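You operate a simulated robot arm through the tools that you are given. There is no shell and no other tool.

The job below is to be done with a simulated two-armed robot. You get a single attempt, and the scene is never put back.

## Task
Set the slide stop as the card says, lock it and prove it with the drawer.
Fine: run the test drawer out to the locked stop, then shut it.

Only the result counts: the job must be done as asked and must still hold three seconds after the hand-in. Knocking over, shifting, dropping, spilling or breaking anything else fails it.

## Robot
Two 6-joint arms with two-finger grippers on one trunk that stands fixed in place. Base frame: the origin is at the foot of the trunk, x ahead of it, y to its left, z up. Readings come in m, degrees, newtons and seconds.
The left shoulder is at [0.03, 0.178, 1.113], the right one opposite. With the tool pointing down near the work surface each hand reaches from about 0.54 to 0.8 m from the base axis, measured 20 degrees to its own side. Payload 2.54 kg a hand.
The TCP of each hand is the grasp point between the finger pads, 0.03 m short of the fingertips. In the tool frame z runs along the fingers and y along their closing line. Largest opening 0.116 m; the body of the gripper starts 0.095 m behind the TCP.
Orientation is told as [roll, pitch, yaw] about the base's x, y, z axes, in that order, counted from this pose: with the fingers straight down and closing along the base's y, the tool's x points along the base's -x, its y along +y and its z along -z.

## Interface
- The arms move only by the tool play_rows. It takes "left_increments", "right_increments" or both (then of equal length, played together; a hand with none holds still); each is one flat list of numbers, 7 for each row, row after row: the gripper command, from -1 (shut) to 1 (fully open), values between in proportion, then the shift along the tool's x, y, z in m, then the turn, a rotation vector about the tool's x, y, z in degrees. In form: [grip, x, y, z, rx, ry, rz, grip, x, y, z, rx, ry, rz, ...]. A call has 1 to 20 rows; each row is the pose to reach, as a shift and turn from the pose commanded when the call began, along the tool's axes at that moment. Rows are played at 5 a second. More than 0.05 m and 8.6 degrees between two rows, or a gripper value outside its range, and nothing of the call is played. Where a pose cannot be reached the arm comes as near as it can. A force on the tool above 40 N (or 10 N above the force at the start of the call, whichever is more), or a blocked arm, ends the call early, and 0.2 s more pass. Each finger travels about 0.153 m/s and halts on what it meets, pressing with about 24 N; the grip force reading is that of the motor and also rises with nothing between the fingers. The clock runs only during rows and for 0.2 s after the last one: add rows that repeat a pose to give the fingers time. It gives the time, the measured TCP pose, the force on the tool (base axes), the opening and the grip force at its end, in the units of the frame above (readings bear some noise), with the torque about the TCP (base axes, N m) and any sound that the robot's microphone picked up.
- Cameras (640 x 400 px; columns grow to the right, rows downward): "scene" is now at [0.0346, -0.0112, 1.8474]; the picture's right is [-0.05, -1.00, 0.00], its down [-0.82, 0.04, -0.57] and it looks along [0.57, -0.03, -0.82] (base axes); focal length 327 px, centre (320, 200). "left" rides on the left gripper at [0.069, 0.015, -0.122] in its tool frame; the picture's right is [-0.21, 0.98, 0.00], its down [-0.83, -0.18, -0.53] and it looks along [-0.52, -0.11, 0.85] (tool axes); focal length 251 px, centre (320, 200). "right" rides on the right gripper at [0.069, -0.015, -0.122] in its tool frame; the picture's right is [0.21, 0.98, 0.00], its down [-0.83, 0.18, -0.53] and it looks along [-0.52, 0.11, 0.85] (tool axes); focal length 251 px, centre (320, 200). There is no depth. A picture from a camera that has moved, and an enlarged one, comes with that camera's place and axes in the base frame and with its lens. The place of the scene camera against the robot may be out by one fixed shift of up to 0.025 m in any direction.
- grab_frame(camera): a new picture of that camera. No time passes.
- lift_body(by): slides the trunk up (or, below 0, down) by that many m; the arms and the scene camera ride with it, the base frame stays. It gives what a move gives, with no picture.
- pan_tilt(pan, tilt): turns the head with the scene camera to pan (to the left, within 143 degrees either way) and tilt (down, from -29 to 69), counted from straight ahead of the robot. It gives what a move gives.
- enlarge(camera, box): a new picture of the part [left, top, right, bottom] of that camera's present view, enlarged. No time passes.
- sign_off(): hands the job in; it is judged then, once.

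Nothing tells you positions but the pictures and the camera data. Unless the task says otherwise, let go and move clear before handing in.

The tools are called after "Emit:" as name(argument=value, ...) on one line, values as JSON. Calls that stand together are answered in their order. play_rows: Moves the arms, as the interface text tells. Its arguments: {"type":"object","properties":{"left_increments":{"type":"array"},"right_increments":{"type":"array"}},"required":[]} The other tools are called the same way: lift_body (by) slides the trunk up or down; pan_tilt (pan, tilt) turns the head that bears the scene camera; grab_frame (camera) takes a picture; enlarge (camera, box) takes an enlarged picture of a part of a camera's view; sign_off () hands the job in.

At the start:

```text
clock: 0.0
left_tool_pos: [0.5887, 0.0818, 1.1776]
left_ee_rot: [0.1, 0.1, 0.0]
left_contact_force: [-0.8, -0.1, -0.4]
left_moment: [-0.02, 0.01, 0.02]
left_width: 0.1157
left_grasp_force: 0.0
right_tool_pos: [0.4584, -0.354, 1.1774]
right_ee_rot: [0.1, 0.0, -0.1]
right_contact_force: [0.3, -0.9, 0.9]
right_moment: [-0.02, 0.01, 0.02]
right_width: 0.1159
right_grasp_force: 0.0
trunk travel left (down, up): [-0.325, 0.215]
head pan, tilt: [-2.9, 54.9]
```

scene: 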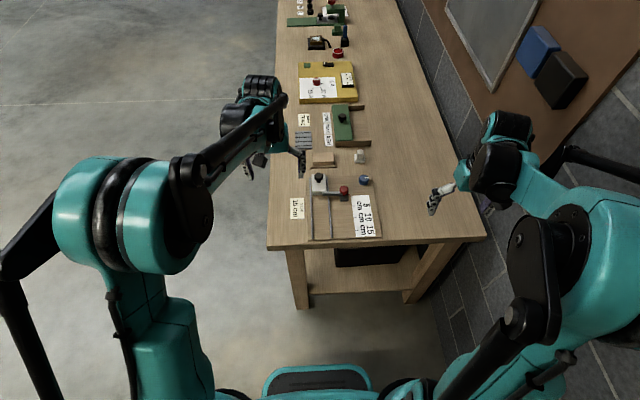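
right: 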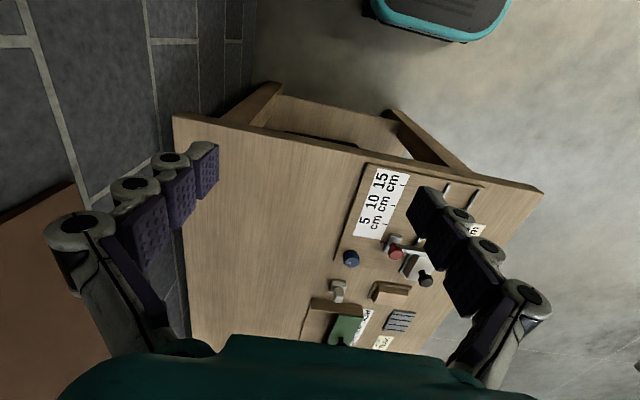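
left: 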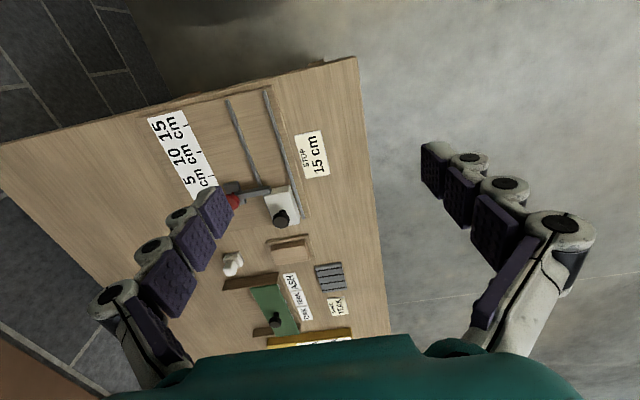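

I see a bench with several stations; the nearest has a rail with a white carriage, a scale 5/10/15 cm and a card reading "STOP 15 cm". I'll look closer before moving anything.

Emit:
enlarge(camera="scene", box=[260, 140, 420, 250])

Emit:
enlarge(camera="scene", box=[260, 0, 400, 150])

Emit:
enlarge(camera="left", box=[120, 50, 380, 350])

Emit:
enlarge(camera="right", box=[280, 130, 520, 350])

```text
3.64 times, centred on (340, 195) of scene
camera zoom: at [0.0346, -0.0112, 1.8474], right [-0.05, -1.0, 0.0], down [-0.82, 0.04, -0.57], along [0.57, -0.03, -0.82], focal length 1189 px, centre (247, 218)
```

zoom: 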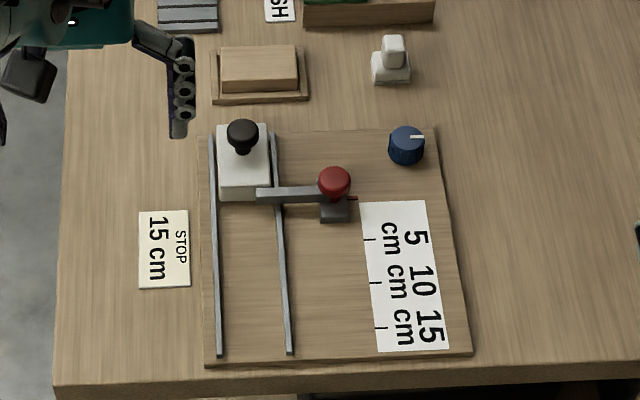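

```text
2.67 times, centred on (330, 75) of scene
camera zoom: at [0.0346, -0.0112, 1.8474], right [-0.05, -1.0, 0.0], down [-0.82, 0.04, -0.57], along [0.57, -0.03, -0.82], focal length 872 px, centre (293, 533)
```

zoom: 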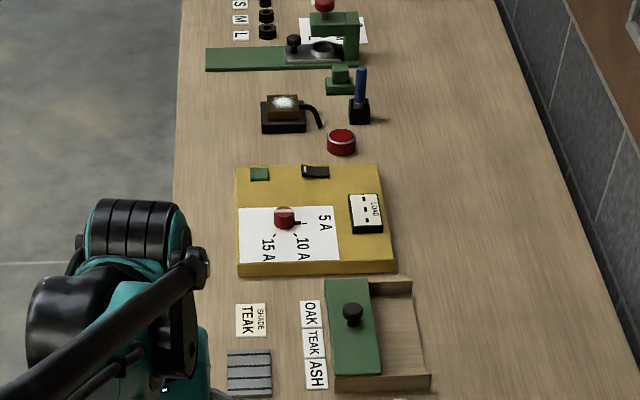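

```text
1.33 times, centred on (250, 200) of left
camera zoom: at [0.5197, 0.0972, 1.3002], right [0.21, 0.98, 0.0], down [0.83, -0.18, 0.53], along [0.52, -0.11, -0.85], focal length 335 px, centre (413, 200)
```

zoom: 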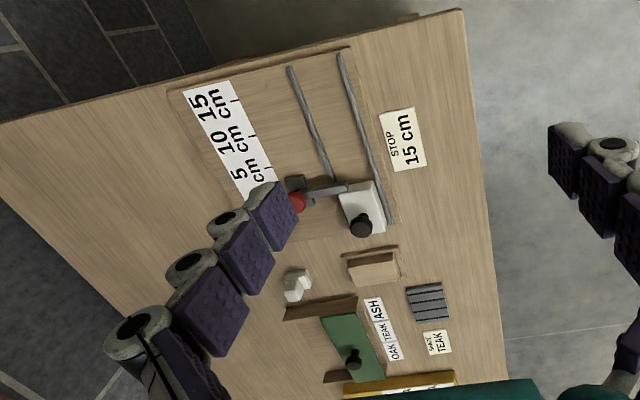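

```text
1.82 times, centred on (400, 240) of right
camera zoom: at [0.3881, -0.3682, 1.2976], right [-0.21, 0.98, 0.0], down [0.83, 0.18, 0.53], along [0.52, 0.11, -0.85], focal length 457 px, centre (174, 127)
```

zoom: 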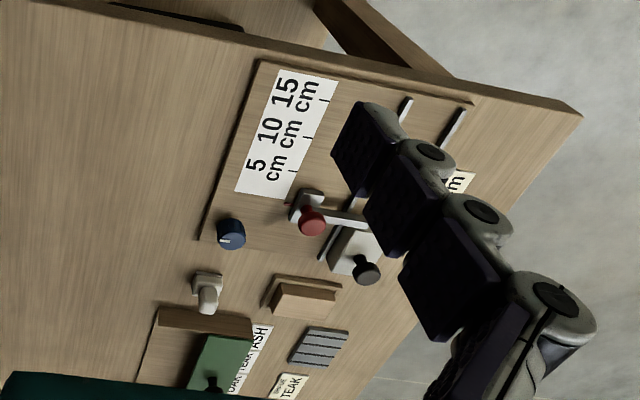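

The board's drawer slides towards the robot between the rails, the red-knobbed stop has a pointer on the scale (now near 0), and the blue knob looks like the lock. I'll move the left hand away and bring the right hand over the board for a closer look.

Emit:
play_rows(left_increments=[1, 0, 0.04, 0, 0, 0, 0, 1, 0, 0.08, 0, 0, 0, 0, 1, 0, 0.12, 0, 0, 0, 0, 1, 0, 0.16, 0, 0, 0, 0, 1, 0, 0.18, 0, 0, 0, 0], right_increments=[1, -0.006, 0.04, 0, 0, 0, 0, 1, -0.012, 0.08, 0, 0, 0, 0, 1, -0.02, 0.12, 0.01, 0, 0, 0, 1, -0.026, 0.16, 0.02, 0, 0, 0, 1, -0.032, 0.19, 0.03, 0, 0, 0])

Emit:
grab_frame(camera="right")

Emit:
grab_frame(camera="scene")

```text
clock: 1.2
left_tool_pos: [0.5866, 0.2628, 1.1778]
left_ee_rot: [0.0, 0.0, 0.0]
left_contact_force: [0.5, 1.1, 0.0]
left_moment: [-0.04, 0.0, -0.01]
left_width: 0.1161
left_grasp_force: 0.1
right_tool_pos: [0.4926, -0.1622, 1.1446]
right_ee_rot: [-0.1, 0.1, -0.1]
right_contact_force: [-0.3, -0.6, 0.0]
right_moment: [0.0, 0.01, 0.0]
right_width: 0.1159
right_grasp_force: 0.1
trunk travel left (down, up): [-0.325, 0.215]
head pan, tilt: [-2.9, 54.9]
```

```text
taken
camera right: at [0.4243, -0.1771, 1.2655], right [-0.21, 0.98, 0.0], down [0.83, 0.18, 0.53], along [0.52, 0.11, -0.85], focal length 251 px, centre (320, 200)
```

right: 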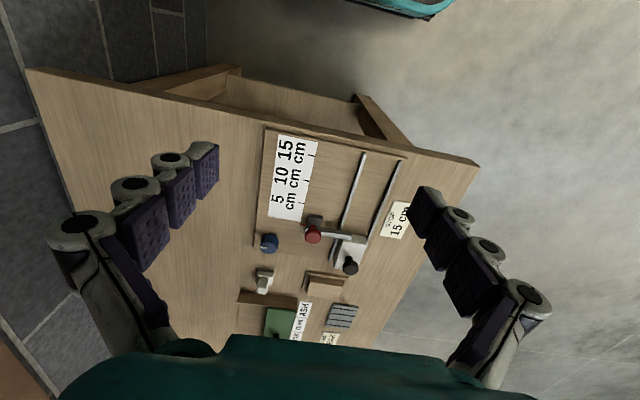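

```text
taken
camera scene: at [0.0356, -0.0103, 1.8474], right [-0.05, -1.0, 0.0], down [-0.82, 0.04, -0.57], along [0.57, -0.03, -0.82], focal length 327 px, centre (320, 200)
```

scene: 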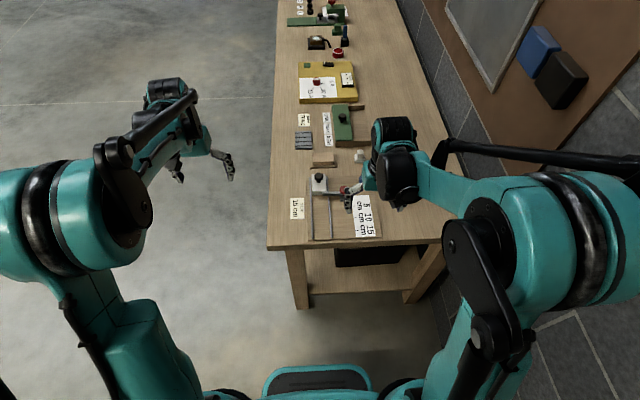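

Emit:
enlarge(camera="right", box=[240, 120, 420, 300])

Emit:
enlarge(camera="right", box=[250, 205, 370, 285])

```text
2.22 times, centred on (330, 210) of right
camera zoom: at [0.4243, -0.1771, 1.2655], right [-0.21, 0.98, 0.0], down [0.83, 0.18, 0.53], along [0.52, 0.11, -0.85], focal length 559 px, centre (298, 178)
```

zoom: 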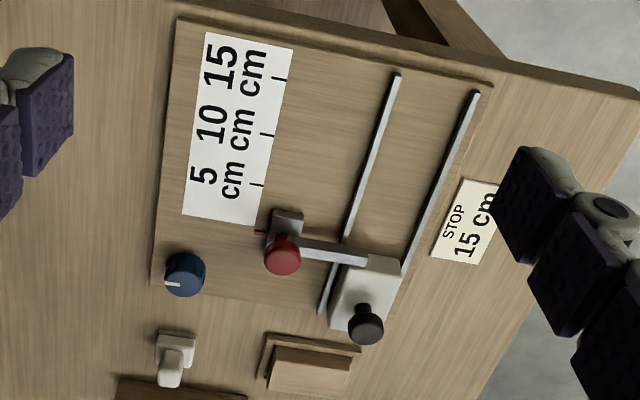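

```text
5.00 times, centred on (310, 245) of right
camera zoom: at [0.4243, -0.1771, 1.2655], right [-0.21, 0.98, 0.0], down [0.83, 0.18, 0.53], along [0.52, 0.11, -0.85], focal length 1257 px, centre (370, -25)
```

zoom: 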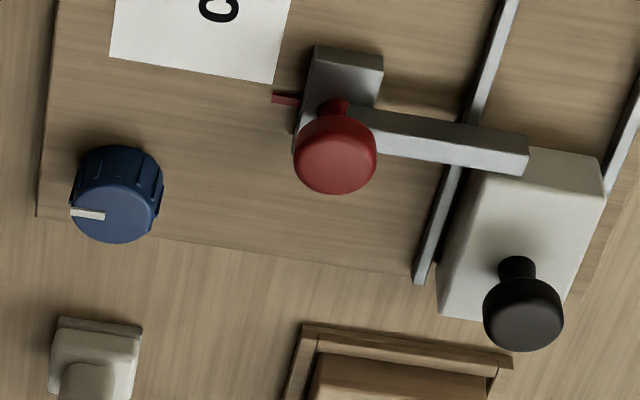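

Board surface works out at z≈0.86, scale marks at x≈0.687/0.637/0.587 (5/10/15 cm), stop near x≈0.73, y≈-0.13. I go lower for a second view to get the knob heights.

Emit:
play_rows(right_increments=[1, -0.027, 0.015, 0.029, 0, 0, 0, 1, -0.054, 0.03, 0.058, 0, 0, 0, 1, -0.08, 0.045, 0.087, 0, 0, 0, 1, -0.107, 0.06, 0.115, 0, 0, 0, 1, -0.107, 0.06, 0.115, 0, 0, 0])

Emit:
grab_frame(camera="right")

Emit:
grab_frame(camera="left")

```text
clock: 2.4
left_tool_pos: [0.5849, 0.2613, 1.1782]
left_ee_rot: [0.0, -0.1, 0.0]
left_contact_force: [-0.1, -0.4, 1.0]
left_moment: [-0.02, 0.02, 0.02]
left_width: 0.1161
left_grasp_force: 0.1
right_tool_pos: [0.596, -0.1038, 1.0326]
right_ee_rot: [0.0, 0.0, 0.0]
right_contact_force: [0.6, -0.5, -0.2]
right_moment: [0.03, -0.05, 0.0]
right_width: 0.1159
right_grasp_force: 0.0
trunk travel left (down, up): [-0.325, 0.215]
head pan, tilt: [-2.9, 54.9]
```

```text
taken
camera right: at [0.5264, -0.1182, 1.1524], right [-0.21, 0.98, 0.0], down [0.83, 0.18, 0.53], along [0.52, 0.11, -0.85], focal length 251 px, centre (320, 200)
```

right: 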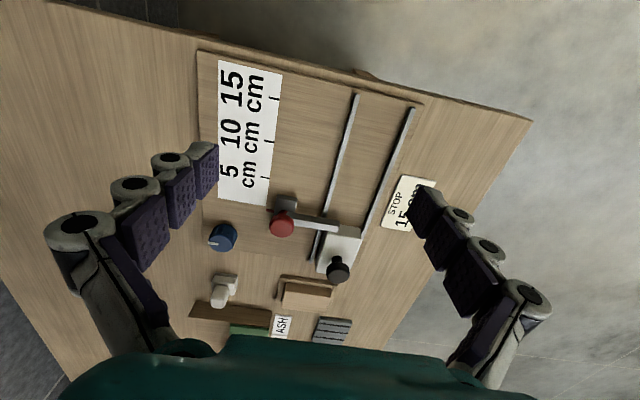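

```text
taken
camera left: at [0.517, 0.2761, 1.3008], right [0.22, 0.98, 0.0], down [0.83, -0.18, 0.53], along [0.52, -0.11, -0.85], focal length 251 px, centre (320, 200)
```

left: 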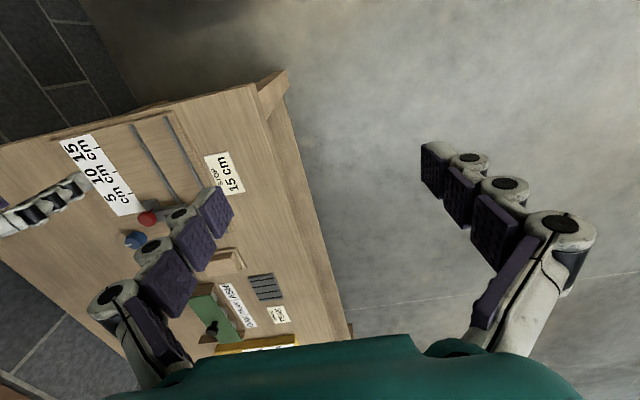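

Emit:
enlarge(camera="right", box=[195, 180, 375, 300])

Emit:
enlarge(camera="right", box=[190, 50, 370, 220])

Emit:
enlarge(camera="left", box=[50, 110, 250, 260])

```text
3.33 times, centred on (285, 240) of right
camera zoom: at [0.5264, -0.1182, 1.1524], right [-0.21, 0.98, 0.0], down [0.83, 0.18, 0.53], along [0.52, 0.11, -0.85], focal length 838 px, centre (437, 67)
```

zoom: 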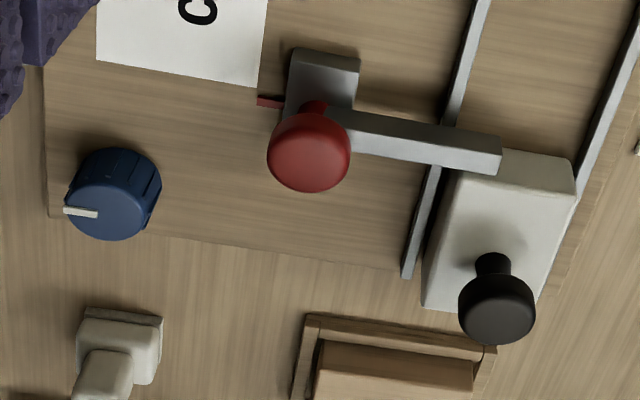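

```text
2.35 times, centred on (280, 135) of right
camera zoom: at [0.5264, -0.1182, 1.1524], right [-0.21, 0.98, 0.0], down [0.83, 0.18, 0.53], along [0.52, 0.11, -0.85], focal length 592 px, centre (414, 353)
```

zoom: 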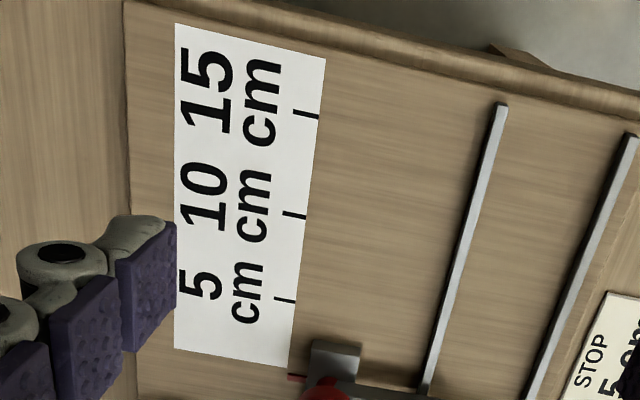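

```text
2.67 times, centred on (150, 185) of left
camera zoom: at [0.517, 0.2761, 1.3008], right [0.22, 0.98, 0.0], down [0.83, -0.18, 0.53], along [0.52, -0.11, -0.85], focal length 670 px, centre (773, 240)
```

zoom: 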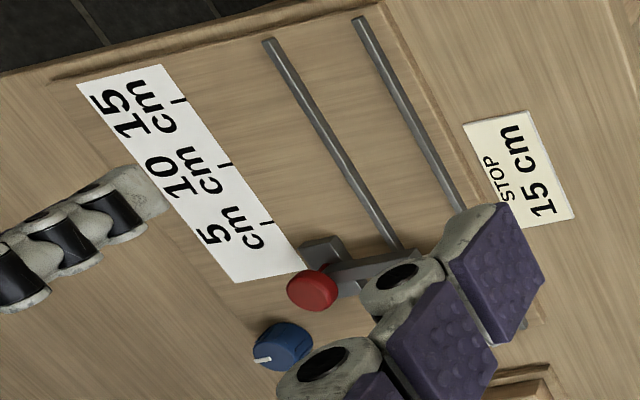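

Triangulation gives the stop's red knob at about (0.734, -0.125, 0.894), pointer near 0 on the scale. I'll turn the right hand 90° so the fingers close along the slide direction and park it above the knob, keeping pointer and ticks in view.

Emit:
play_rows(right_increments=[0.5, -0.012, -0.002, 0.003, 0, 0, -8.2, 0.5, -0.024, -0.004, 0.006, 0, 0, -16.4, 0.3, -0.036, -0.006, 0.009, 0, 0, -24.6, 0.2, -0.048, -0.008, 0.012, 0, 0, -32.8, 0.1, -0.06, -0.01, 0.015, 0, 0, -41, 0, -0.073, -0.012, 0.018, 0, 0, -49.2, 0, -0.086, -0.014, 0.021, 0, 0, -57.4, 0, -0.1, -0.016, 0.024, 0, 0, -65.6, 0, -0.112, -0.018, 0.027, 0, 0, -73.8, 0, -0.125, -0.02, 0.03, 0, 0, -82, 0, -0.138, -0.021, 0.033, 0, 0, -90, 0, -0.138, -0.021, 0.033, 0, 0, -90])

Emit:
grab_frame(camera="right")

Emit:
grab_frame(camera="scene")

```text
clock: 5.0
left_tool_pos: [0.5858, 0.262, 1.1769]
left_ee_rot: [0.0, 0.0, 0.0]
left_contact_force: [-0.6, 0.0, -0.5]
left_moment: [0.01, -0.03, -0.01]
left_width: 0.1161
left_grasp_force: 0.0
right_tool_pos: [0.7349, -0.1262, 1.0006]
right_ee_rot: [0.0, -0.1, 90.1]
right_contact_force: [0.3, 0.4, 0.1]
right_moment: [0.01, 0.01, -0.01]
right_width: 0.058
right_grasp_force: 0.0
trunk travel left (down, up): [-0.325, 0.215]
head pan, tilt: [-2.9, 54.9]
```

```text
taken
camera right: at [0.7497, -0.1936, 1.1196], right [-0.98, -0.22, 0.0], down [-0.18, 0.83, 0.53], along [-0.12, 0.52, -0.85], focal length 251 px, centre (320, 200)
```

right: 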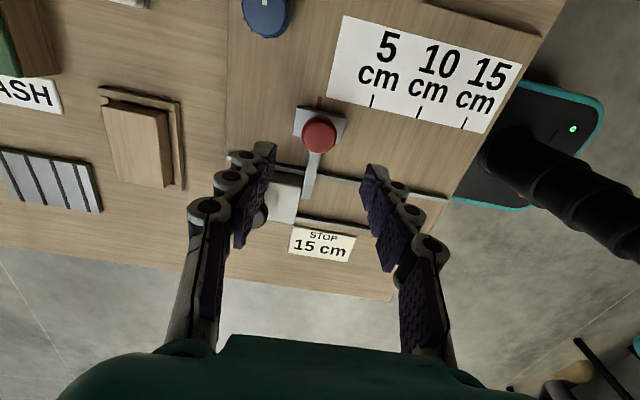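

```text
taken
camera scene: at [0.034, -0.0109, 1.8474], right [-0.05, -1.0, 0.0], down [-0.82, 0.04, -0.58], along [0.57, -0.03, -0.82], focal length 327 px, centre (320, 200)
```

scene: 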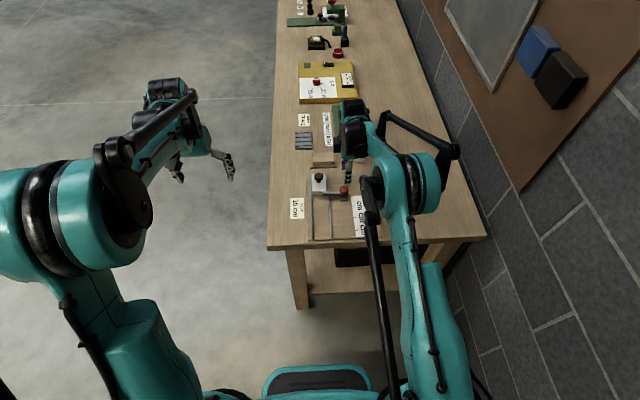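

The fingers straddle the red knob, which sits right under the TCP. I check detail once more and then descend.

Emit:
enlarge(camera="right", box=[220, 0, 400, 120])

Emit:
enlarge(camera="right", box=[230, 80, 400, 240])

Emit:
play_rows(right_increments=[0, 0, 0, 0.025, 0, 0, 0, 0, 0, 0, 0.05, 0, 0, 0, 0, 0, 0, 0.065, 0, 0, 0, 0, 0, 0, 0.075, 0, 0, 0, 0, 0, 0, 0.075, 0, 0, 0])

Emit:
grab_frame(camera="right")

```text
3.33 times, centred on (310, 60) of right
camera zoom: at [0.7497, -0.1936, 1.1196], right [-0.98, -0.22, 0.0], down [-0.18, 0.83, 0.53], along [-0.12, 0.52, -0.85], focal length 838 px, centre (353, 667)
```

zoom: 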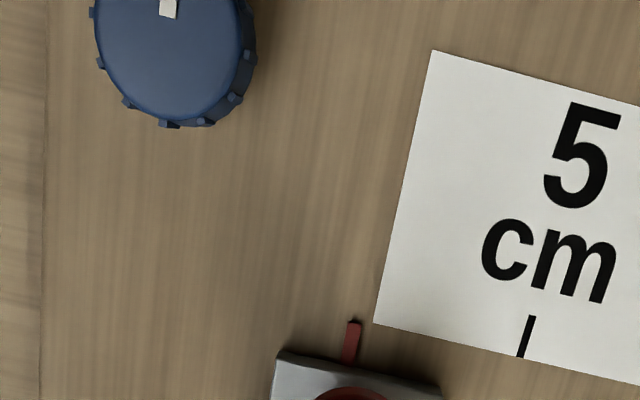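

```text
2.50 times, centred on (315, 160) of right
camera zoom: at [0.7497, -0.1936, 1.1196], right [-0.98, -0.22, 0.0], down [-0.18, 0.83, 0.53], along [-0.12, 0.52, -0.85], focal length 629 px, centre (332, 300)
```

zoom: 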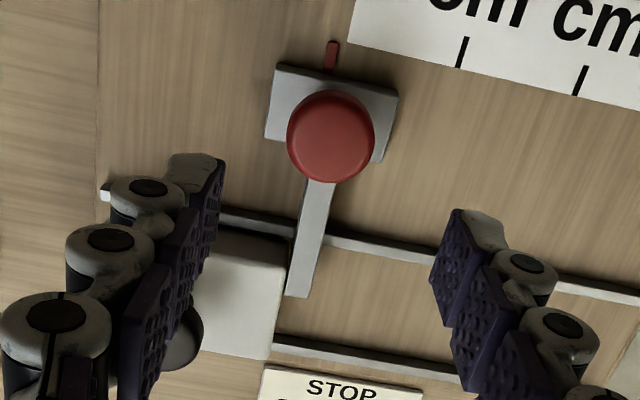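

```text
clock: 6.2
left_tool_pos: [0.5866, 0.2612, 1.1776]
left_ee_rot: [0.1, 0.0, 0.0]
left_contact_force: [-0.4, -0.4, -0.8]
left_moment: [-0.03, 0.03, -0.01]
left_width: 0.116
left_grasp_force: 0.0
right_tool_pos: [0.7331, -0.1258, 0.9241]
right_ee_rot: [0.0, 0.0, 90.0]
right_contact_force: [0.6, 0.9, -0.3]
right_moment: [0.0, -0.01, 0.02]
right_width: 0.058
right_grasp_force: 0.0
trunk travel left (down, up): [-0.325, 0.215]
head pan, tilt: [-2.9, 54.9]
```

```text
taken
camera right: at [0.7494, -0.1934, 1.0448], right [-0.98, -0.21, 0.0], down [-0.18, 0.83, 0.53], along [-0.11, 0.52, -0.85], focal length 251 px, centre (320, 200)
```

right: 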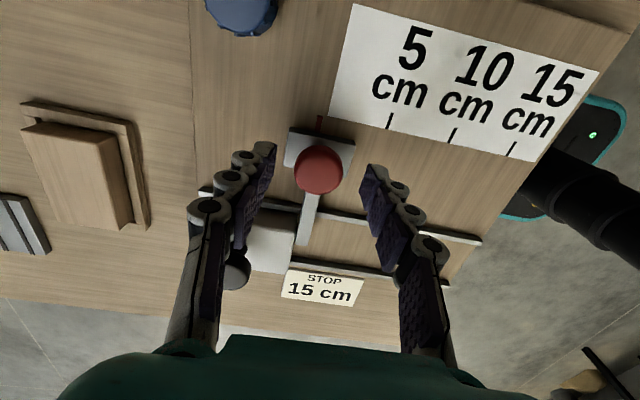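

Tips are at the level of the knob head, centred. I descend another 12 mm and close on the knob.

Emit:
play_rows(right_increments=[0, 0, 0, 0.006, 0, 0, 0, 0, 0, 0, 0.012, 0, 0, 0, 0, 0, 0, 0.012, 0, 0, 0, -0.3, 0, 0, 0.012, 0, 0, 0, -0.6, 0, 0, 0.012, 0, 0, 0, -0.8, 0, 0, 0.012, 0, 0, 0, -0.8, 0, 0, 0.012, 0, 0, 0])

Emit:
grab_frame(camera="right")

```text
clock: 7.8
left_tool_pos: [0.5865, 0.2613, 1.1767]
left_ee_rot: [0.0, 0.0, 0.0]
left_contact_force: [-0.7, -0.9, -0.1]
left_moment: [0.01, 0.02, -0.03]
left_width: 0.1162
left_grasp_force: 0.0
right_tool_pos: [0.7347, -0.1253, 0.9138]
right_ee_rot: [0.0, 0.0, 90.0]
right_contact_force: [0.8, 0.3, 0.7]
right_moment: [0.01, 0.03, -0.01]
right_width: 0.0308
right_grasp_force: 45.4
trunk travel left (down, up): [-0.325, 0.215]
head pan, tilt: [-2.9, 54.9]
```

```text
taken
camera right: at [0.7495, -0.1934, 1.0336], right [-0.98, -0.21, 0.0], down [-0.18, 0.83, 0.53], along [-0.11, 0.52, -0.85], focal length 251 px, centre (320, 200)
```

right: 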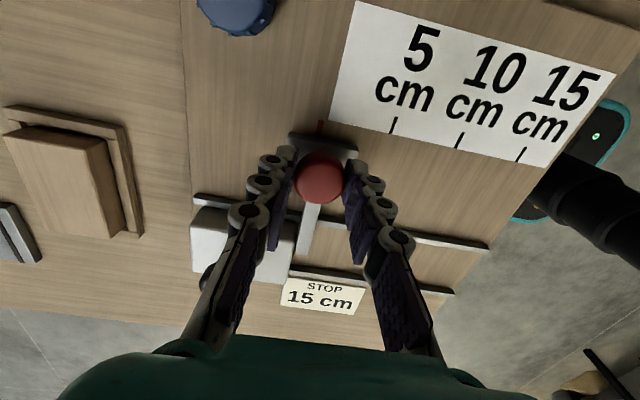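

The knob is held (31 mm wide). I try a slow pull of 2 cm towards the robot to see whether the stop slides freely.

Emit:
play_rows(right_increments=[-0.8, 0, 0.005, 0, 0, 0, 0, -0.8, 0, 0.01, 0, 0, 0, 0, -0.8, 0, 0.015, 0, 0, 0, 0, -0.8, 0, 0.02, 0, 0, 0, 0])

Emit:
grab_frame(camera="right")

```text
clock: 8.8
left_tool_pos: [0.5853, 0.2615, 1.177]
left_ee_rot: [0.0, 0.0, 0.0]
left_contact_force: [0.0, -0.2, 0.3]
left_moment: [0.01, -0.04, 0.02]
left_width: 0.1159
left_grasp_force: 0.0
right_tool_pos: [0.715, -0.1254, 0.9138]
right_ee_rot: [0.1, 0.0, 90.0]
right_contact_force: [0.8, -4.1, 5.6]
right_moment: [-0.21, -0.05, -0.08]
right_width: 0.0307
right_grasp_force: 45.4
trunk travel left (down, up): [-0.325, 0.215]
head pan, tilt: [-2.9, 54.9]
```

```text
taken
camera right: at [0.7289, -0.1933, 1.0336], right [-0.98, -0.21, 0.0], down [-0.18, 0.83, 0.53], along [-0.11, 0.52, -0.85], focal length 251 px, centre (320, 200)
```

right: 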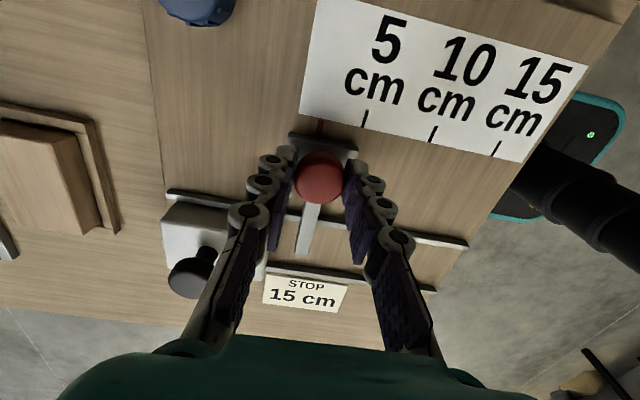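

It slides freely. I continue to about 13.5 cm and then measure pointer against the tick.

Emit:
play_rows(right_increments=[-0.8, 0, 0.01, 0, 0, 0, 0, -0.8, 0, 0.02, 0, 0, 0, 0, -0.8, 0, 0.03, 0, 0, 0, 0, -0.8, 0, 0.04, 0, 0, 0, 0, -0.8, 0, 0.05, 0, 0, 0, 0, -0.8, 0, 0.06, 0, 0, 0, 0, -0.8, 0, 0.07, 0, 0, 0, 0, -0.8, 0, 0.08, 0, 0, 0, 0, -0.8, 0, 0.09, 0, 0, 0, 0, -0.8, 0, 0.1, 0, 0, 0, 0, -0.8, 0, 0.11, 0, 0, 0, 0, -0.8, 0, 0.115, 0, 0, 0, 0])

Emit:
grab_frame(camera="right")

Emit:
enlarge(camera="right", box=[270, 80, 390, 160])

```text
clock: 11.4
left_tool_pos: [0.5857, 0.2606, 1.1791]
left_ee_rot: [0.0, -0.1, 0.1]
left_contact_force: [-0.2, -0.1, -0.5]
left_moment: [0.02, -0.03, 0.03]
left_width: 0.1158
left_grasp_force: 0.0
right_tool_pos: [0.5982, -0.1255, 0.9126]
right_ee_rot: [0.0, 0.0, 90.0]
right_contact_force: [0.5, -10.1, 16.3]
right_moment: [-0.48, -0.08, -0.02]
right_width: 0.0307
right_grasp_force: 45.1
trunk travel left (down, up): [-0.325, 0.215]
head pan, tilt: [-2.9, 54.9]
```

```text
taken
camera right: at [0.6125, -0.1934, 1.0333], right [-0.98, -0.21, 0.0], down [-0.18, 0.83, 0.53], along [-0.11, 0.52, -0.85], focal length 251 px, centre (320, 200)
```

right: 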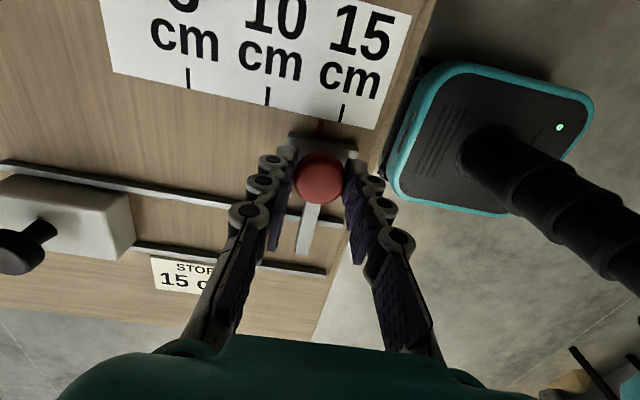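

```text
5.00 times, centred on (330, 120) of right
camera zoom: at [0.6125, -0.1934, 1.0333], right [-0.98, -0.21, 0.0], down [-0.18, 0.83, 0.53], along [-0.11, 0.52, -0.85], focal length 1257 px, centre (270, 600)
```

zoom: 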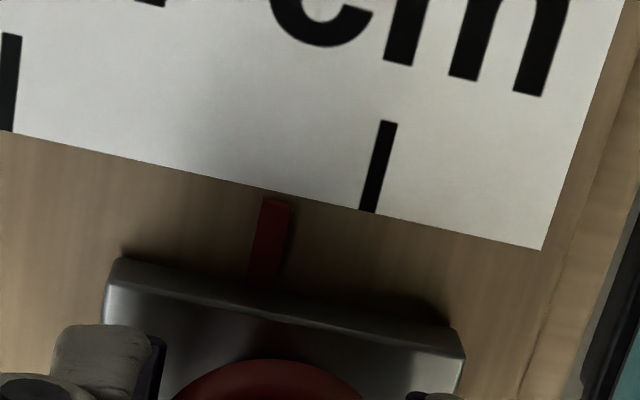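

The pointer is at about 13.7 cm, so 12.8 mm remain. I move those and ease the side load a little.

Emit:
play_rows(right_increments=[-0.8, 0.001, 0.003, -0.001, 0, 0, 0, -0.8, 0.001, 0.006, -0.0015, 0, 0, 0, -0.8, 0.001, 0.009, -0.0015, 0, 0, 0, -0.8, 0.001, 0.012, -0.0015, 0, 0, 0, -0.8, 0.001, 0.0128, -0.0015, 0, 0, 0, -0.8, 0.001, 0.0128, -0.0015, 0, 0, 0])

Emit:
enlarge(camera="right", box=[270, 80, 390, 160])

```text
clock: 12.8
left_tool_pos: [0.588, 0.2622, 1.1764]
left_ee_rot: [0.1, 0.1, 0.0]
left_contact_force: [-0.5, -1.2, 0.4]
left_moment: [0.03, 0.01, -0.03]
left_width: 0.1163
left_grasp_force: 0.1
right_tool_pos: [0.5867, -0.1249, 0.9124]
right_ee_rot: [0.1, 0.0, 90.0]
right_contact_force: [0.0, 9.5, -12.3]
right_moment: [1.14, -0.11, 0.03]
right_width: 0.0304
right_grasp_force: 45.1
trunk travel left (down, up): [-0.325, 0.215]
head pan, tilt: [-2.9, 54.9]
```

```text
5.00 times, centred on (330, 120) of right
camera zoom: at [0.602, -0.1934, 1.0333], right [-0.98, -0.21, 0.0], down [-0.18, 0.83, 0.53], along [-0.12, 0.52, -0.84], focal length 1257 px, centre (270, 600)
```

zoom: 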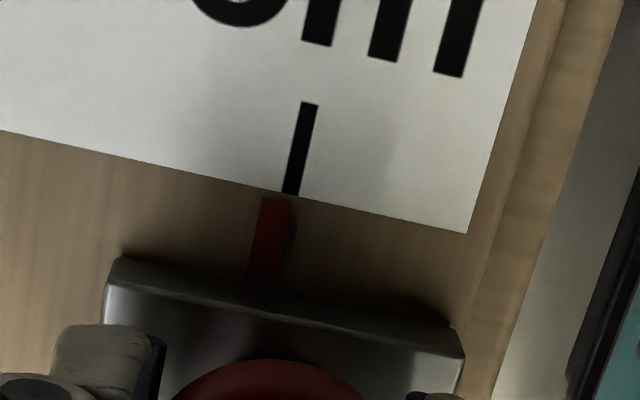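

About 2 mm still remain; I nudge the stop by that and undo the side shift.

Emit:
play_rows(right_increments=[-0.8, -0.0005, 0.001, 0.0005, 0, 0, 0, -0.8, -0.0005, 0.002, 0.0007, 0, 0, 0, -0.8, -0.0005, 0.002, 0.0007, 0, 0, 0, -0.8, -0.0005, 0.002, 0.0007, 0, 0, 0])

Emit:
enlarge(camera="right", box=[270, 80, 390, 160])

```text
clock: 13.8
left_tool_pos: [0.588, 0.264, 1.1772]
left_ee_rot: [0.0, 0.1, -0.1]
left_contact_force: [-0.2, 0.2, -0.3]
left_moment: [0.02, 0.01, -0.01]
left_width: 0.1159
left_grasp_force: 0.1
right_tool_pos: [0.5856, -0.1251, 0.9139]
right_ee_rot: [0.2, 0.0, 90.0]
right_contact_force: [-0.5, 7.8, -11.0]
right_moment: [0.24, -0.01, -0.05]
right_width: 0.0305
right_grasp_force: 45.1
trunk travel left (down, up): [-0.325, 0.215]
head pan, tilt: [-2.9, 54.9]
```

```text
5.00 times, centred on (330, 120) of right
camera zoom: at [0.6003, -0.1932, 1.0334], right [-0.98, -0.21, 0.0], down [-0.18, 0.83, 0.53], along [-0.12, 0.52, -0.85], focal length 1257 px, centre (270, 600)
```

zoom: 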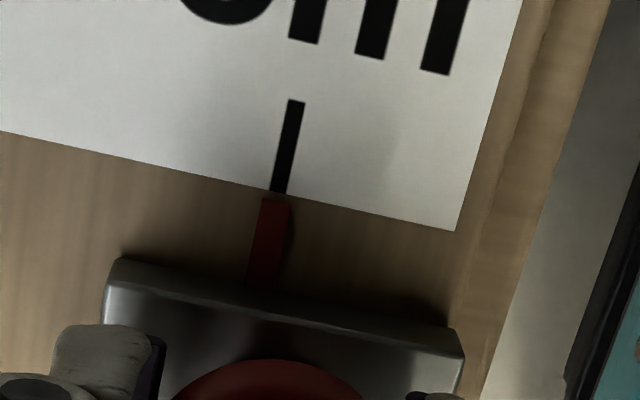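

Pointer and 15 cm tick now line up. I release the knob, rise, and check that it stayed.

Emit:
play_rows(right_increments=[-0.5, 0, 0, 0, 0, 0, 0, 0, 0, 0, 0, 0, 0, 0, 0, 0, 0, 0, 0, 0, 0, 0, 0, 0, -0.02, 0, 0, 0, 0, 0, 0, -0.05, 0, 0, 0, 0, 0, 0, -0.09, 0, 0, 0, 0, 0, 0, -0.09, 0, 0, 0])

Emit:
grab_frame(camera="right")

Emit:
enlarge(camera="right", box=[270, 60, 390, 140])

```text
clock: 15.4
left_tool_pos: [0.5868, 0.2627, 1.1773]
left_ee_rot: [0.0, 0.0, 0.0]
left_contact_force: [0.1, 0.7, 0.4]
left_moment: [0.03, 0.03, -0.01]
left_width: 0.1159
left_grasp_force: 0.0
right_tool_pos: [0.5847, -0.1248, 1.0044]
right_ee_rot: [0.1, 0.0, 90.1]
right_contact_force: [0.8, 0.2, -0.4]
right_moment: [0.0, -0.01, 0.02]
right_width: 0.058
right_grasp_force: 0.2
trunk travel left (down, up): [-0.325, 0.215]
head pan, tilt: [-2.9, 54.9]
```

```text
taken
camera right: at [0.599, -0.1934, 1.1253], right [-0.98, -0.21, 0.0], down [-0.18, 0.83, 0.53], along [-0.12, 0.52, -0.85], focal length 251 px, centre (320, 200)
```

right: 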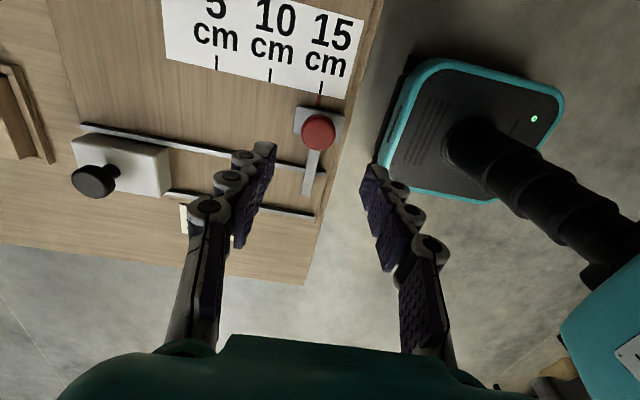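

```text
5.00 times, centred on (330, 100) of right
camera zoom: at [0.599, -0.1934, 1.1253], right [-0.98, -0.21, 0.0], down [-0.18, 0.83, 0.53], along [-0.12, 0.52, -0.85], focal length 1257 px, centre (270, 700)
```

zoom: 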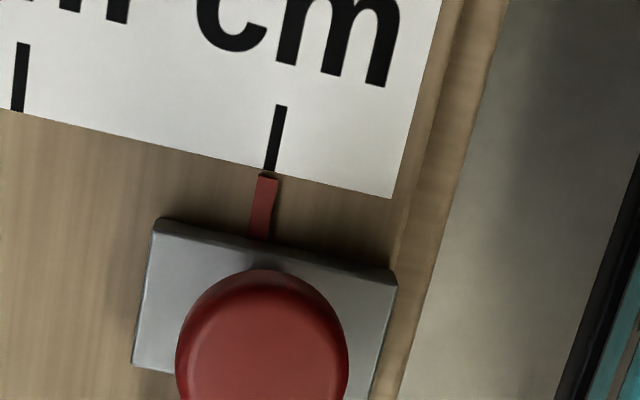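

The stop stays exactly on the 15 cm tick. Next the blue lock dial, which I put at (0.796, -0.208), top z≈0.874; I move above it and see whether it is within reach.

Emit:
play_rows(right_increments=[0, 0.012, -0.03, 0.003, 0, 0, 0, 0, 0.024, -0.06, 0.006, 0, 0, 0, 0, 0.036, -0.09, 0.009, 0, 0, 0, 0, 0.048, -0.12, 0.012, 0, 0, 0, 0, 0.06, -0.15, 0.015, 0, 0, 0, 0, 0.072, -0.18, 0.018, 0, 0, 0, 0.1, 0.083, -0.211, 0.02, 0, 0, 0, 0.1, 0.083, -0.211, 0.02, 0, 0, 0, 0.1, 0.083, -0.211, 0.02, 0, 0, 0])

Emit:
grab_frame(camera="right")

Emit:
grab_frame(camera="scene")

```text
clock: 17.4
left_tool_pos: [0.5872, 0.2623, 1.1772]
left_ee_rot: [0.0, 0.0, 0.0]
left_contact_force: [0.4, 0.4, 0.8]
left_moment: [0.03, 0.02, 0.0]
left_width: 0.1161
left_grasp_force: 0.1
right_tool_pos: [0.7962, -0.2124, 0.9823]
right_ee_rot: [-0.2, 0.0, 90.0]
right_contact_force: [-0.1, -0.2, 0.3]
right_moment: [0.04, 0.01, 0.0]
right_width: 0.0639
right_grasp_force: 0.1
trunk travel left (down, up): [-0.325, 0.215]
head pan, tilt: [-2.9, 54.9]
```

```text
taken
camera right: at [0.8116, -0.2794, 1.1038], right [-0.98, -0.21, 0.0], down [-0.18, 0.83, 0.53], along [-0.11, 0.52, -0.85], focal length 251 px, centre (320, 200)
```

right: 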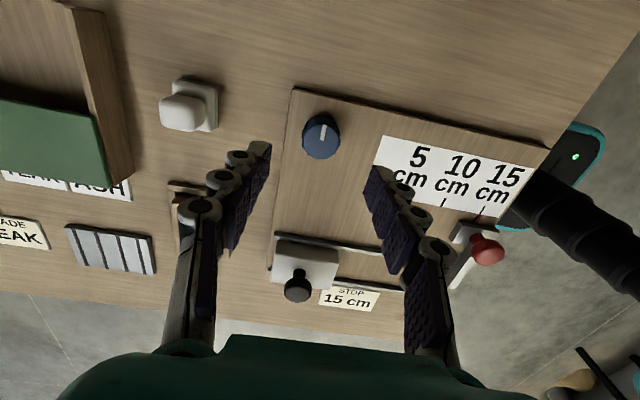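

```text
taken
camera scene: at [0.0354, -0.0114, 1.8474], right [-0.05, -1.0, 0.0], down [-0.82, 0.04, -0.57], along [0.57, -0.03, -0.82], focal length 327 px, centre (320, 200)
```

scene: 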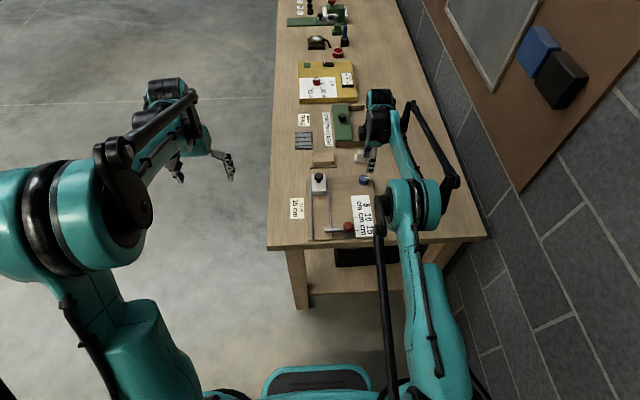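

Emit:
enlarge(camera="right", box=[270, 90, 390, 170])

```text
5.00 times, centred on (330, 130) of right
camera zoom: at [0.8116, -0.2794, 1.1038], right [-0.98, -0.21, 0.0], down [-0.18, 0.83, 0.53], along [-0.11, 0.52, -0.85], focal length 1257 px, centre (270, 550)
```

zoom: 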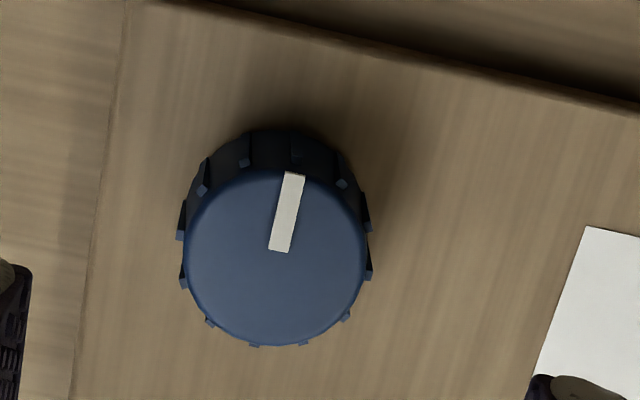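

Dial top centre refined to (0.794, -0.205), top z≈0.878. I descend in two stages with the fingers straddling it.

Emit:
play_rows(right_increments=[0.1, -0.004, 0.001, 0.025, 0, 0, 0, 0.1, -0.007, 0.002, 0.05, 0, 0, 0, 0.1, -0.007, 0.002, 0.07, 0, 0, 0, 0.1, -0.007, 0.002, 0.08, 0, 0, 0, 0.1, -0.007, 0.002, 0.08, 0, 0, 0, 0.1, -0.007, 0.002, 0.08, 0, 0, 0])

Emit:
grab_frame(camera="right")

Emit:
enlarge(camera="right", box=[220, 90, 420, 220])

```text
clock: 18.8
left_tool_pos: [0.5867, 0.2618, 1.1775]
left_ee_rot: [0.0, 0.0, 0.0]
left_contact_force: [0.2, -0.1, 0.0]
left_moment: [-0.02, 0.0, 0.01]
left_width: 0.116
left_grasp_force: 0.1
right_tool_pos: [0.7708, -0.2016, 0.9167]
right_ee_rot: [-0.2, 0.0, 90.0]
right_contact_force: [-0.5, -0.8, 0.0]
right_moment: [0.03, 0.01, 0.01]
right_width: 0.0638
right_grasp_force: 0.1
right hand out of reach, approached as far as the arm can: row 1, 2, 3, 4, 5, 6
trunk travel left (down, up): [-0.325, 0.215]
head pan, tilt: [-2.9, 54.9]
```

```text
taken
camera right: at [0.7845, -0.2697, 1.0374], right [-0.98, -0.21, 0.0], down [-0.18, 0.83, 0.53], along [-0.11, 0.52, -0.85], focal length 251 px, centre (320, 200)
```

right: 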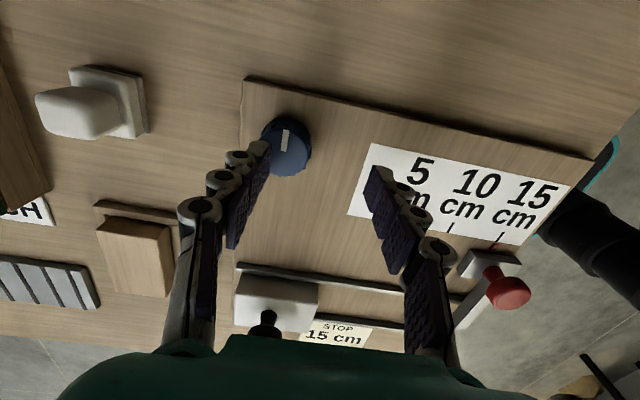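

```text
3.08 times, centred on (320, 155) of right
camera zoom: at [0.7845, -0.2697, 1.0374], right [-0.98, -0.21, 0.0], down [-0.18, 0.83, 0.53], along [-0.11, 0.52, -0.85], focal length 774 px, centre (320, 338)
```

zoom: 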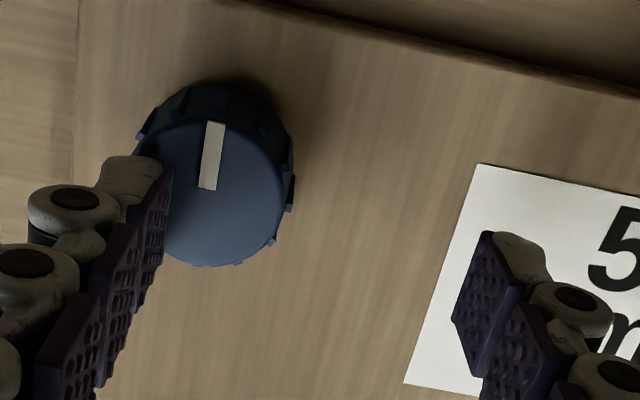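

The dial's lower pose is just out of reach at this trunk height, so I'll raise the hand and lower the trunk to bring the shoulder nearer the dial's level.

Emit:
play_rows(right_increments=[0.1, 0, 0, -0.03, 0, 0, 0, 0.1, 0, 0, -0.06, 0, 0, 0, 0.1, 0, 0, -0.09, 0, 0, 0, 0.1, 0, 0, -0.12, 0, 0, 0, 0.1, 0, 0, -0.15, 0, 0, 0, 0.1, 0, 0, -0.15, 0, 0, 0])

```text
clock: 20.2
left_tool_pos: [0.5861, 0.2622, 1.1764]
left_ee_rot: [0.0, 0.0, 0.0]
left_contact_force: [0.6, -0.5, 0.2]
left_moment: [-0.03, -0.01, -0.02]
left_width: 0.1159
left_grasp_force: 0.0
right_tool_pos: [0.7687, -0.2016, 1.0649]
right_ee_rot: [0.0, 0.0, 90.0]
right_contact_force: [0.2, 0.0, -0.6]
right_moment: [0.01, 0.0, -0.01]
right_width: 0.0637
right_grasp_force: 0.0
trunk travel left (down, up): [-0.325, 0.215]
head pan, tilt: [-2.9, 54.9]
```

Emit:
lift_body(by=-0.12)

Emit:
grab_frame(camera="scene")

Emit:
grab_frame(camera="right")

```text
clock: 21.7
left_tool_pos: [0.5851, 0.2611, 1.0577]
left_ee_rot: [0.0, 0.1, 0.0]
left_contact_force: [0.7, -0.1, -0.1]
left_moment: [-0.01, 0.01, 0.02]
left_width: 0.1159
left_grasp_force: 0.1
right_tool_pos: [0.7678, -0.2023, 0.944]
right_ee_rot: [0.0, 0.0, 90.0]
right_contact_force: [0.4, 0.4, -0.7]
right_moment: [-0.01, -0.02, 0.01]
right_width: 0.0642
right_grasp_force: 0.1
trunk travel left (down, up): [-0.205, 0.335]
head pan, tilt: [-2.9, 54.9]
```

```text
taken
camera scene: at [0.0343, -0.0111, 1.7275], right [-0.05, -1.0, 0.0], down [-0.82, 0.04, -0.58], along [0.57, -0.03, -0.82], focal length 327 px, centre (320, 200)
```

scene: 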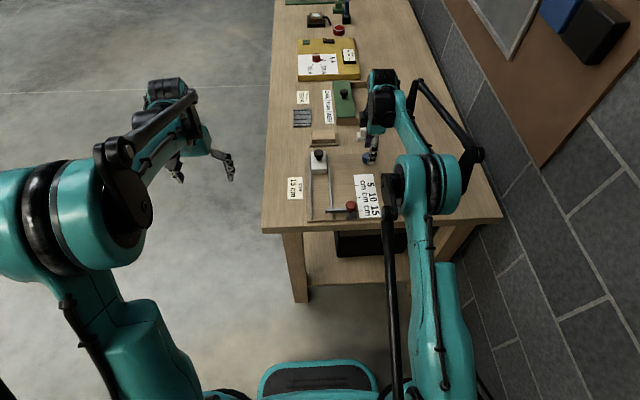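

```text
taken
camera right: at [0.7838, -0.2698, 1.0651], right [-0.98, -0.21, 0.0], down [-0.18, 0.83, 0.53], along [-0.11, 0.52, -0.85], focal length 251 px, centre (320, 200)
```

right: 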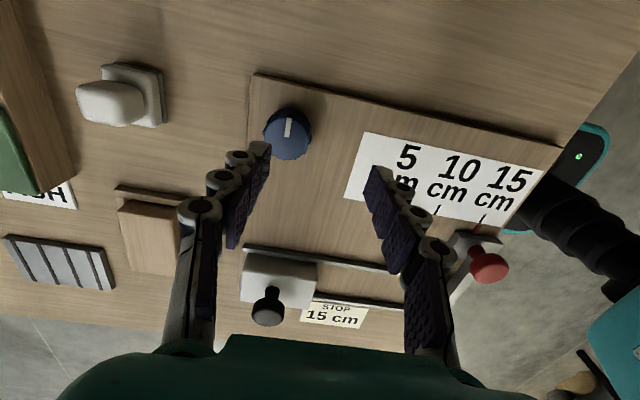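

Now I centre over the dial at this height, then look.

Emit:
play_rows(right_increments=[0.1, 0.002, -0.013, 0, 0, 0, 0, 0.1, 0.003, -0.0265, 0, 0, 0, 0, 0.1, 0.003, -0.0265, 0.01, 0, 0, 0, 0.1, 0.003, -0.0265, 0.02, 0, 0, 0, 0.1, 0.003, -0.0265, 0.02, 0, 0, 0])

Emit:
grab_frame(camera="right")

Emit:
enlarge(camera="right", box=[220, 90, 420, 220])

```text
clock: 22.9
left_tool_pos: [0.5864, 0.2616, 1.058]
left_ee_rot: [0.0, 0.0, 0.0]
left_contact_force: [-0.1, -0.3, -0.8]
left_moment: [-0.01, -0.04, 0.0]
left_width: 0.1159
left_grasp_force: 0.1
right_tool_pos: [0.7948, -0.2059, 0.9232]
right_ee_rot: [0.0, 0.0, 90.0]
right_contact_force: [0.0, -0.4, 0.3]
right_moment: [0.0, 0.0, 0.03]
right_width: 0.0638
right_grasp_force: 0.1
trunk travel left (down, up): [-0.205, 0.335]
head pan, tilt: [-2.9, 54.9]
```

```text
taken
camera right: at [0.8108, -0.2728, 1.0442], right [-0.98, -0.21, 0.0], down [-0.18, 0.83, 0.53], along [-0.11, 0.52, -0.85], focal length 251 px, centre (320, 200)
```

right: 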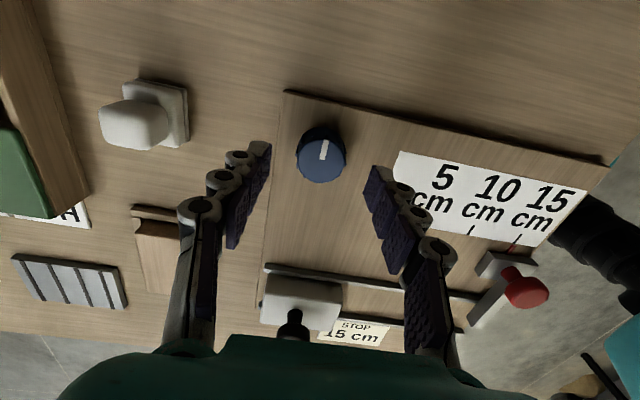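

```text
3.08 times, centred on (320, 155) of right
camera zoom: at [0.8108, -0.2728, 1.0442], right [-0.98, -0.21, 0.0], down [-0.18, 0.83, 0.53], along [-0.11, 0.52, -0.85], focal length 774 px, centre (320, 338)
```

zoom: 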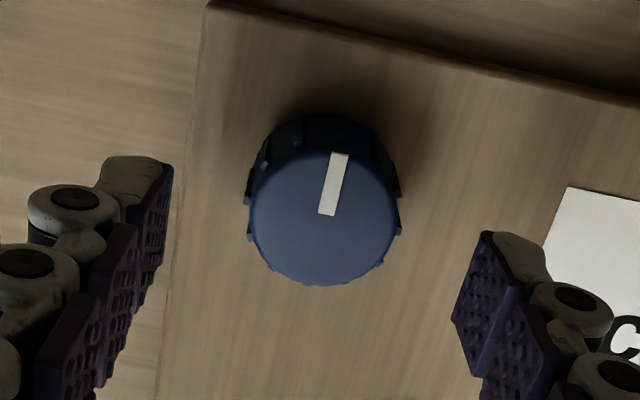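

Well centred. I descend to about z=0.893 and close on the dial.

Emit:
play_rows(right_increments=[0.1, -0.001, 0, 0.01, 0, 0, 0, 0.1, -0.0015, 0, 0.02, 0, 0, 0, 0.1, -0.0015, 0, 0.026, 0, 0, 0, 0.1, -0.0015, 0, 0.03, 0, 0, 0, 0.1, -0.0015, 0, 0.03, 0, 0, 0, -0.3, -0.0015, 0, 0.03, 0, 0, 0, -0.6, -0.0015, 0, 0.03, 0, 0, 0, -0.8, -0.0015, 0, 0.03, 0, 0, 0, -0.8, -0.0015, 0, 0.03, 0, 0, 0])

Emit:
enlarge(camera="right", box=[220, 90, 420, 220])

```text
clock: 24.9
left_tool_pos: [0.5864, 0.2624, 1.0573]
left_ee_rot: [0.0, 0.0, 0.1]
left_contact_force: [0.4, -0.2, -0.8]
left_moment: [0.01, -0.01, -0.01]
left_width: 0.1159
left_grasp_force: 0.0
right_tool_pos: [0.7952, -0.2025, 0.8939]
right_ee_rot: [0.0, 0.1, 90.0]
right_contact_force: [1.7, -0.8, 1.5]
right_moment: [0.02, -0.07, 0.01]
right_width: 0.0345
right_grasp_force: 44.7
trunk travel left (down, up): [-0.205, 0.335]
head pan, tilt: [-2.9, 54.9]
```

```text
3.08 times, centred on (320, 155) of right
camera zoom: at [0.8101, -0.2708, 1.0139], right [-0.98, -0.21, 0.0], down [-0.18, 0.83, 0.53], along [-0.11, 0.52, -0.85], focal length 774 px, centre (320, 338)
```

zoom: 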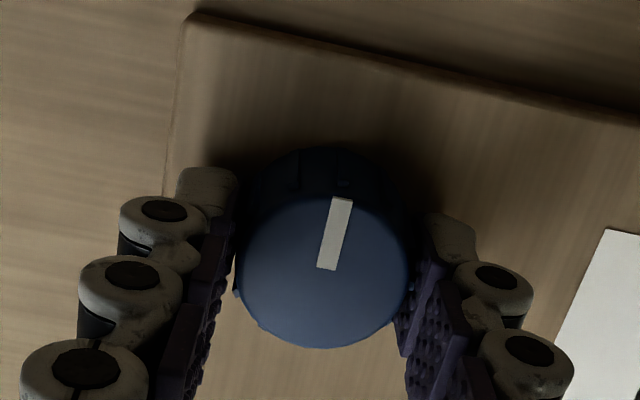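

The dial is gripped. I try a small clockwise turn (seen from above) and read torque and the white mark.

Emit:
play_rows(right_increments=[-0.8, 0, 0, 0, 0, 0, 6, -0.8, 0, 0, 0, 0, 0, 12, -0.8, 0, 0, 0, 0, 0, 18, -0.8, 0, 0, 0, 0, 0, 18])

Emit:
grab_frame(camera="right")

```text
clock: 25.9
left_tool_pos: [0.5863, 0.2621, 1.057]
left_ee_rot: [0.1, -0.1, 0.0]
left_contact_force: [0.1, 0.0, 0.4]
left_moment: [-0.02, 0.0, -0.01]
left_width: 0.1161
left_grasp_force: 0.1
right_tool_pos: [0.7959, -0.203, 0.8928]
right_ee_rot: [0.1, 0.0, 72.0]
right_contact_force: [-1.8, 2.2, -6.4]
right_moment: [0.17, -0.02, 0.0]
right_width: 0.0347
right_grasp_force: 44.8
trunk travel left (down, up): [-0.205, 0.335]
head pan, tilt: [-2.9, 54.9]
```

```text
taken
camera right: at [0.7889, -0.2723, 1.0139], right [-1.0, 0.1, 0.0], down [0.08, 0.84, 0.53], along [0.05, 0.53, -0.85], focal length 251 px, centre (320, 200)
```

right: 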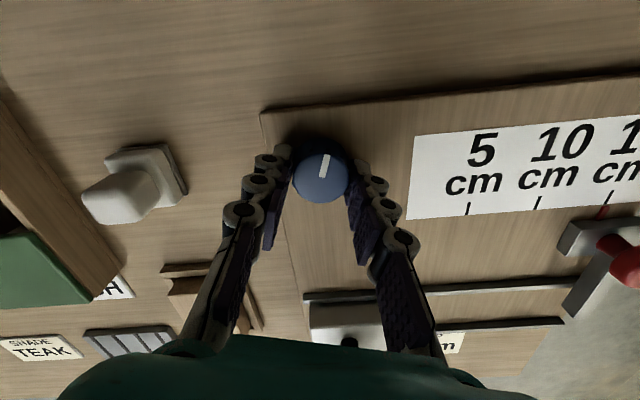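

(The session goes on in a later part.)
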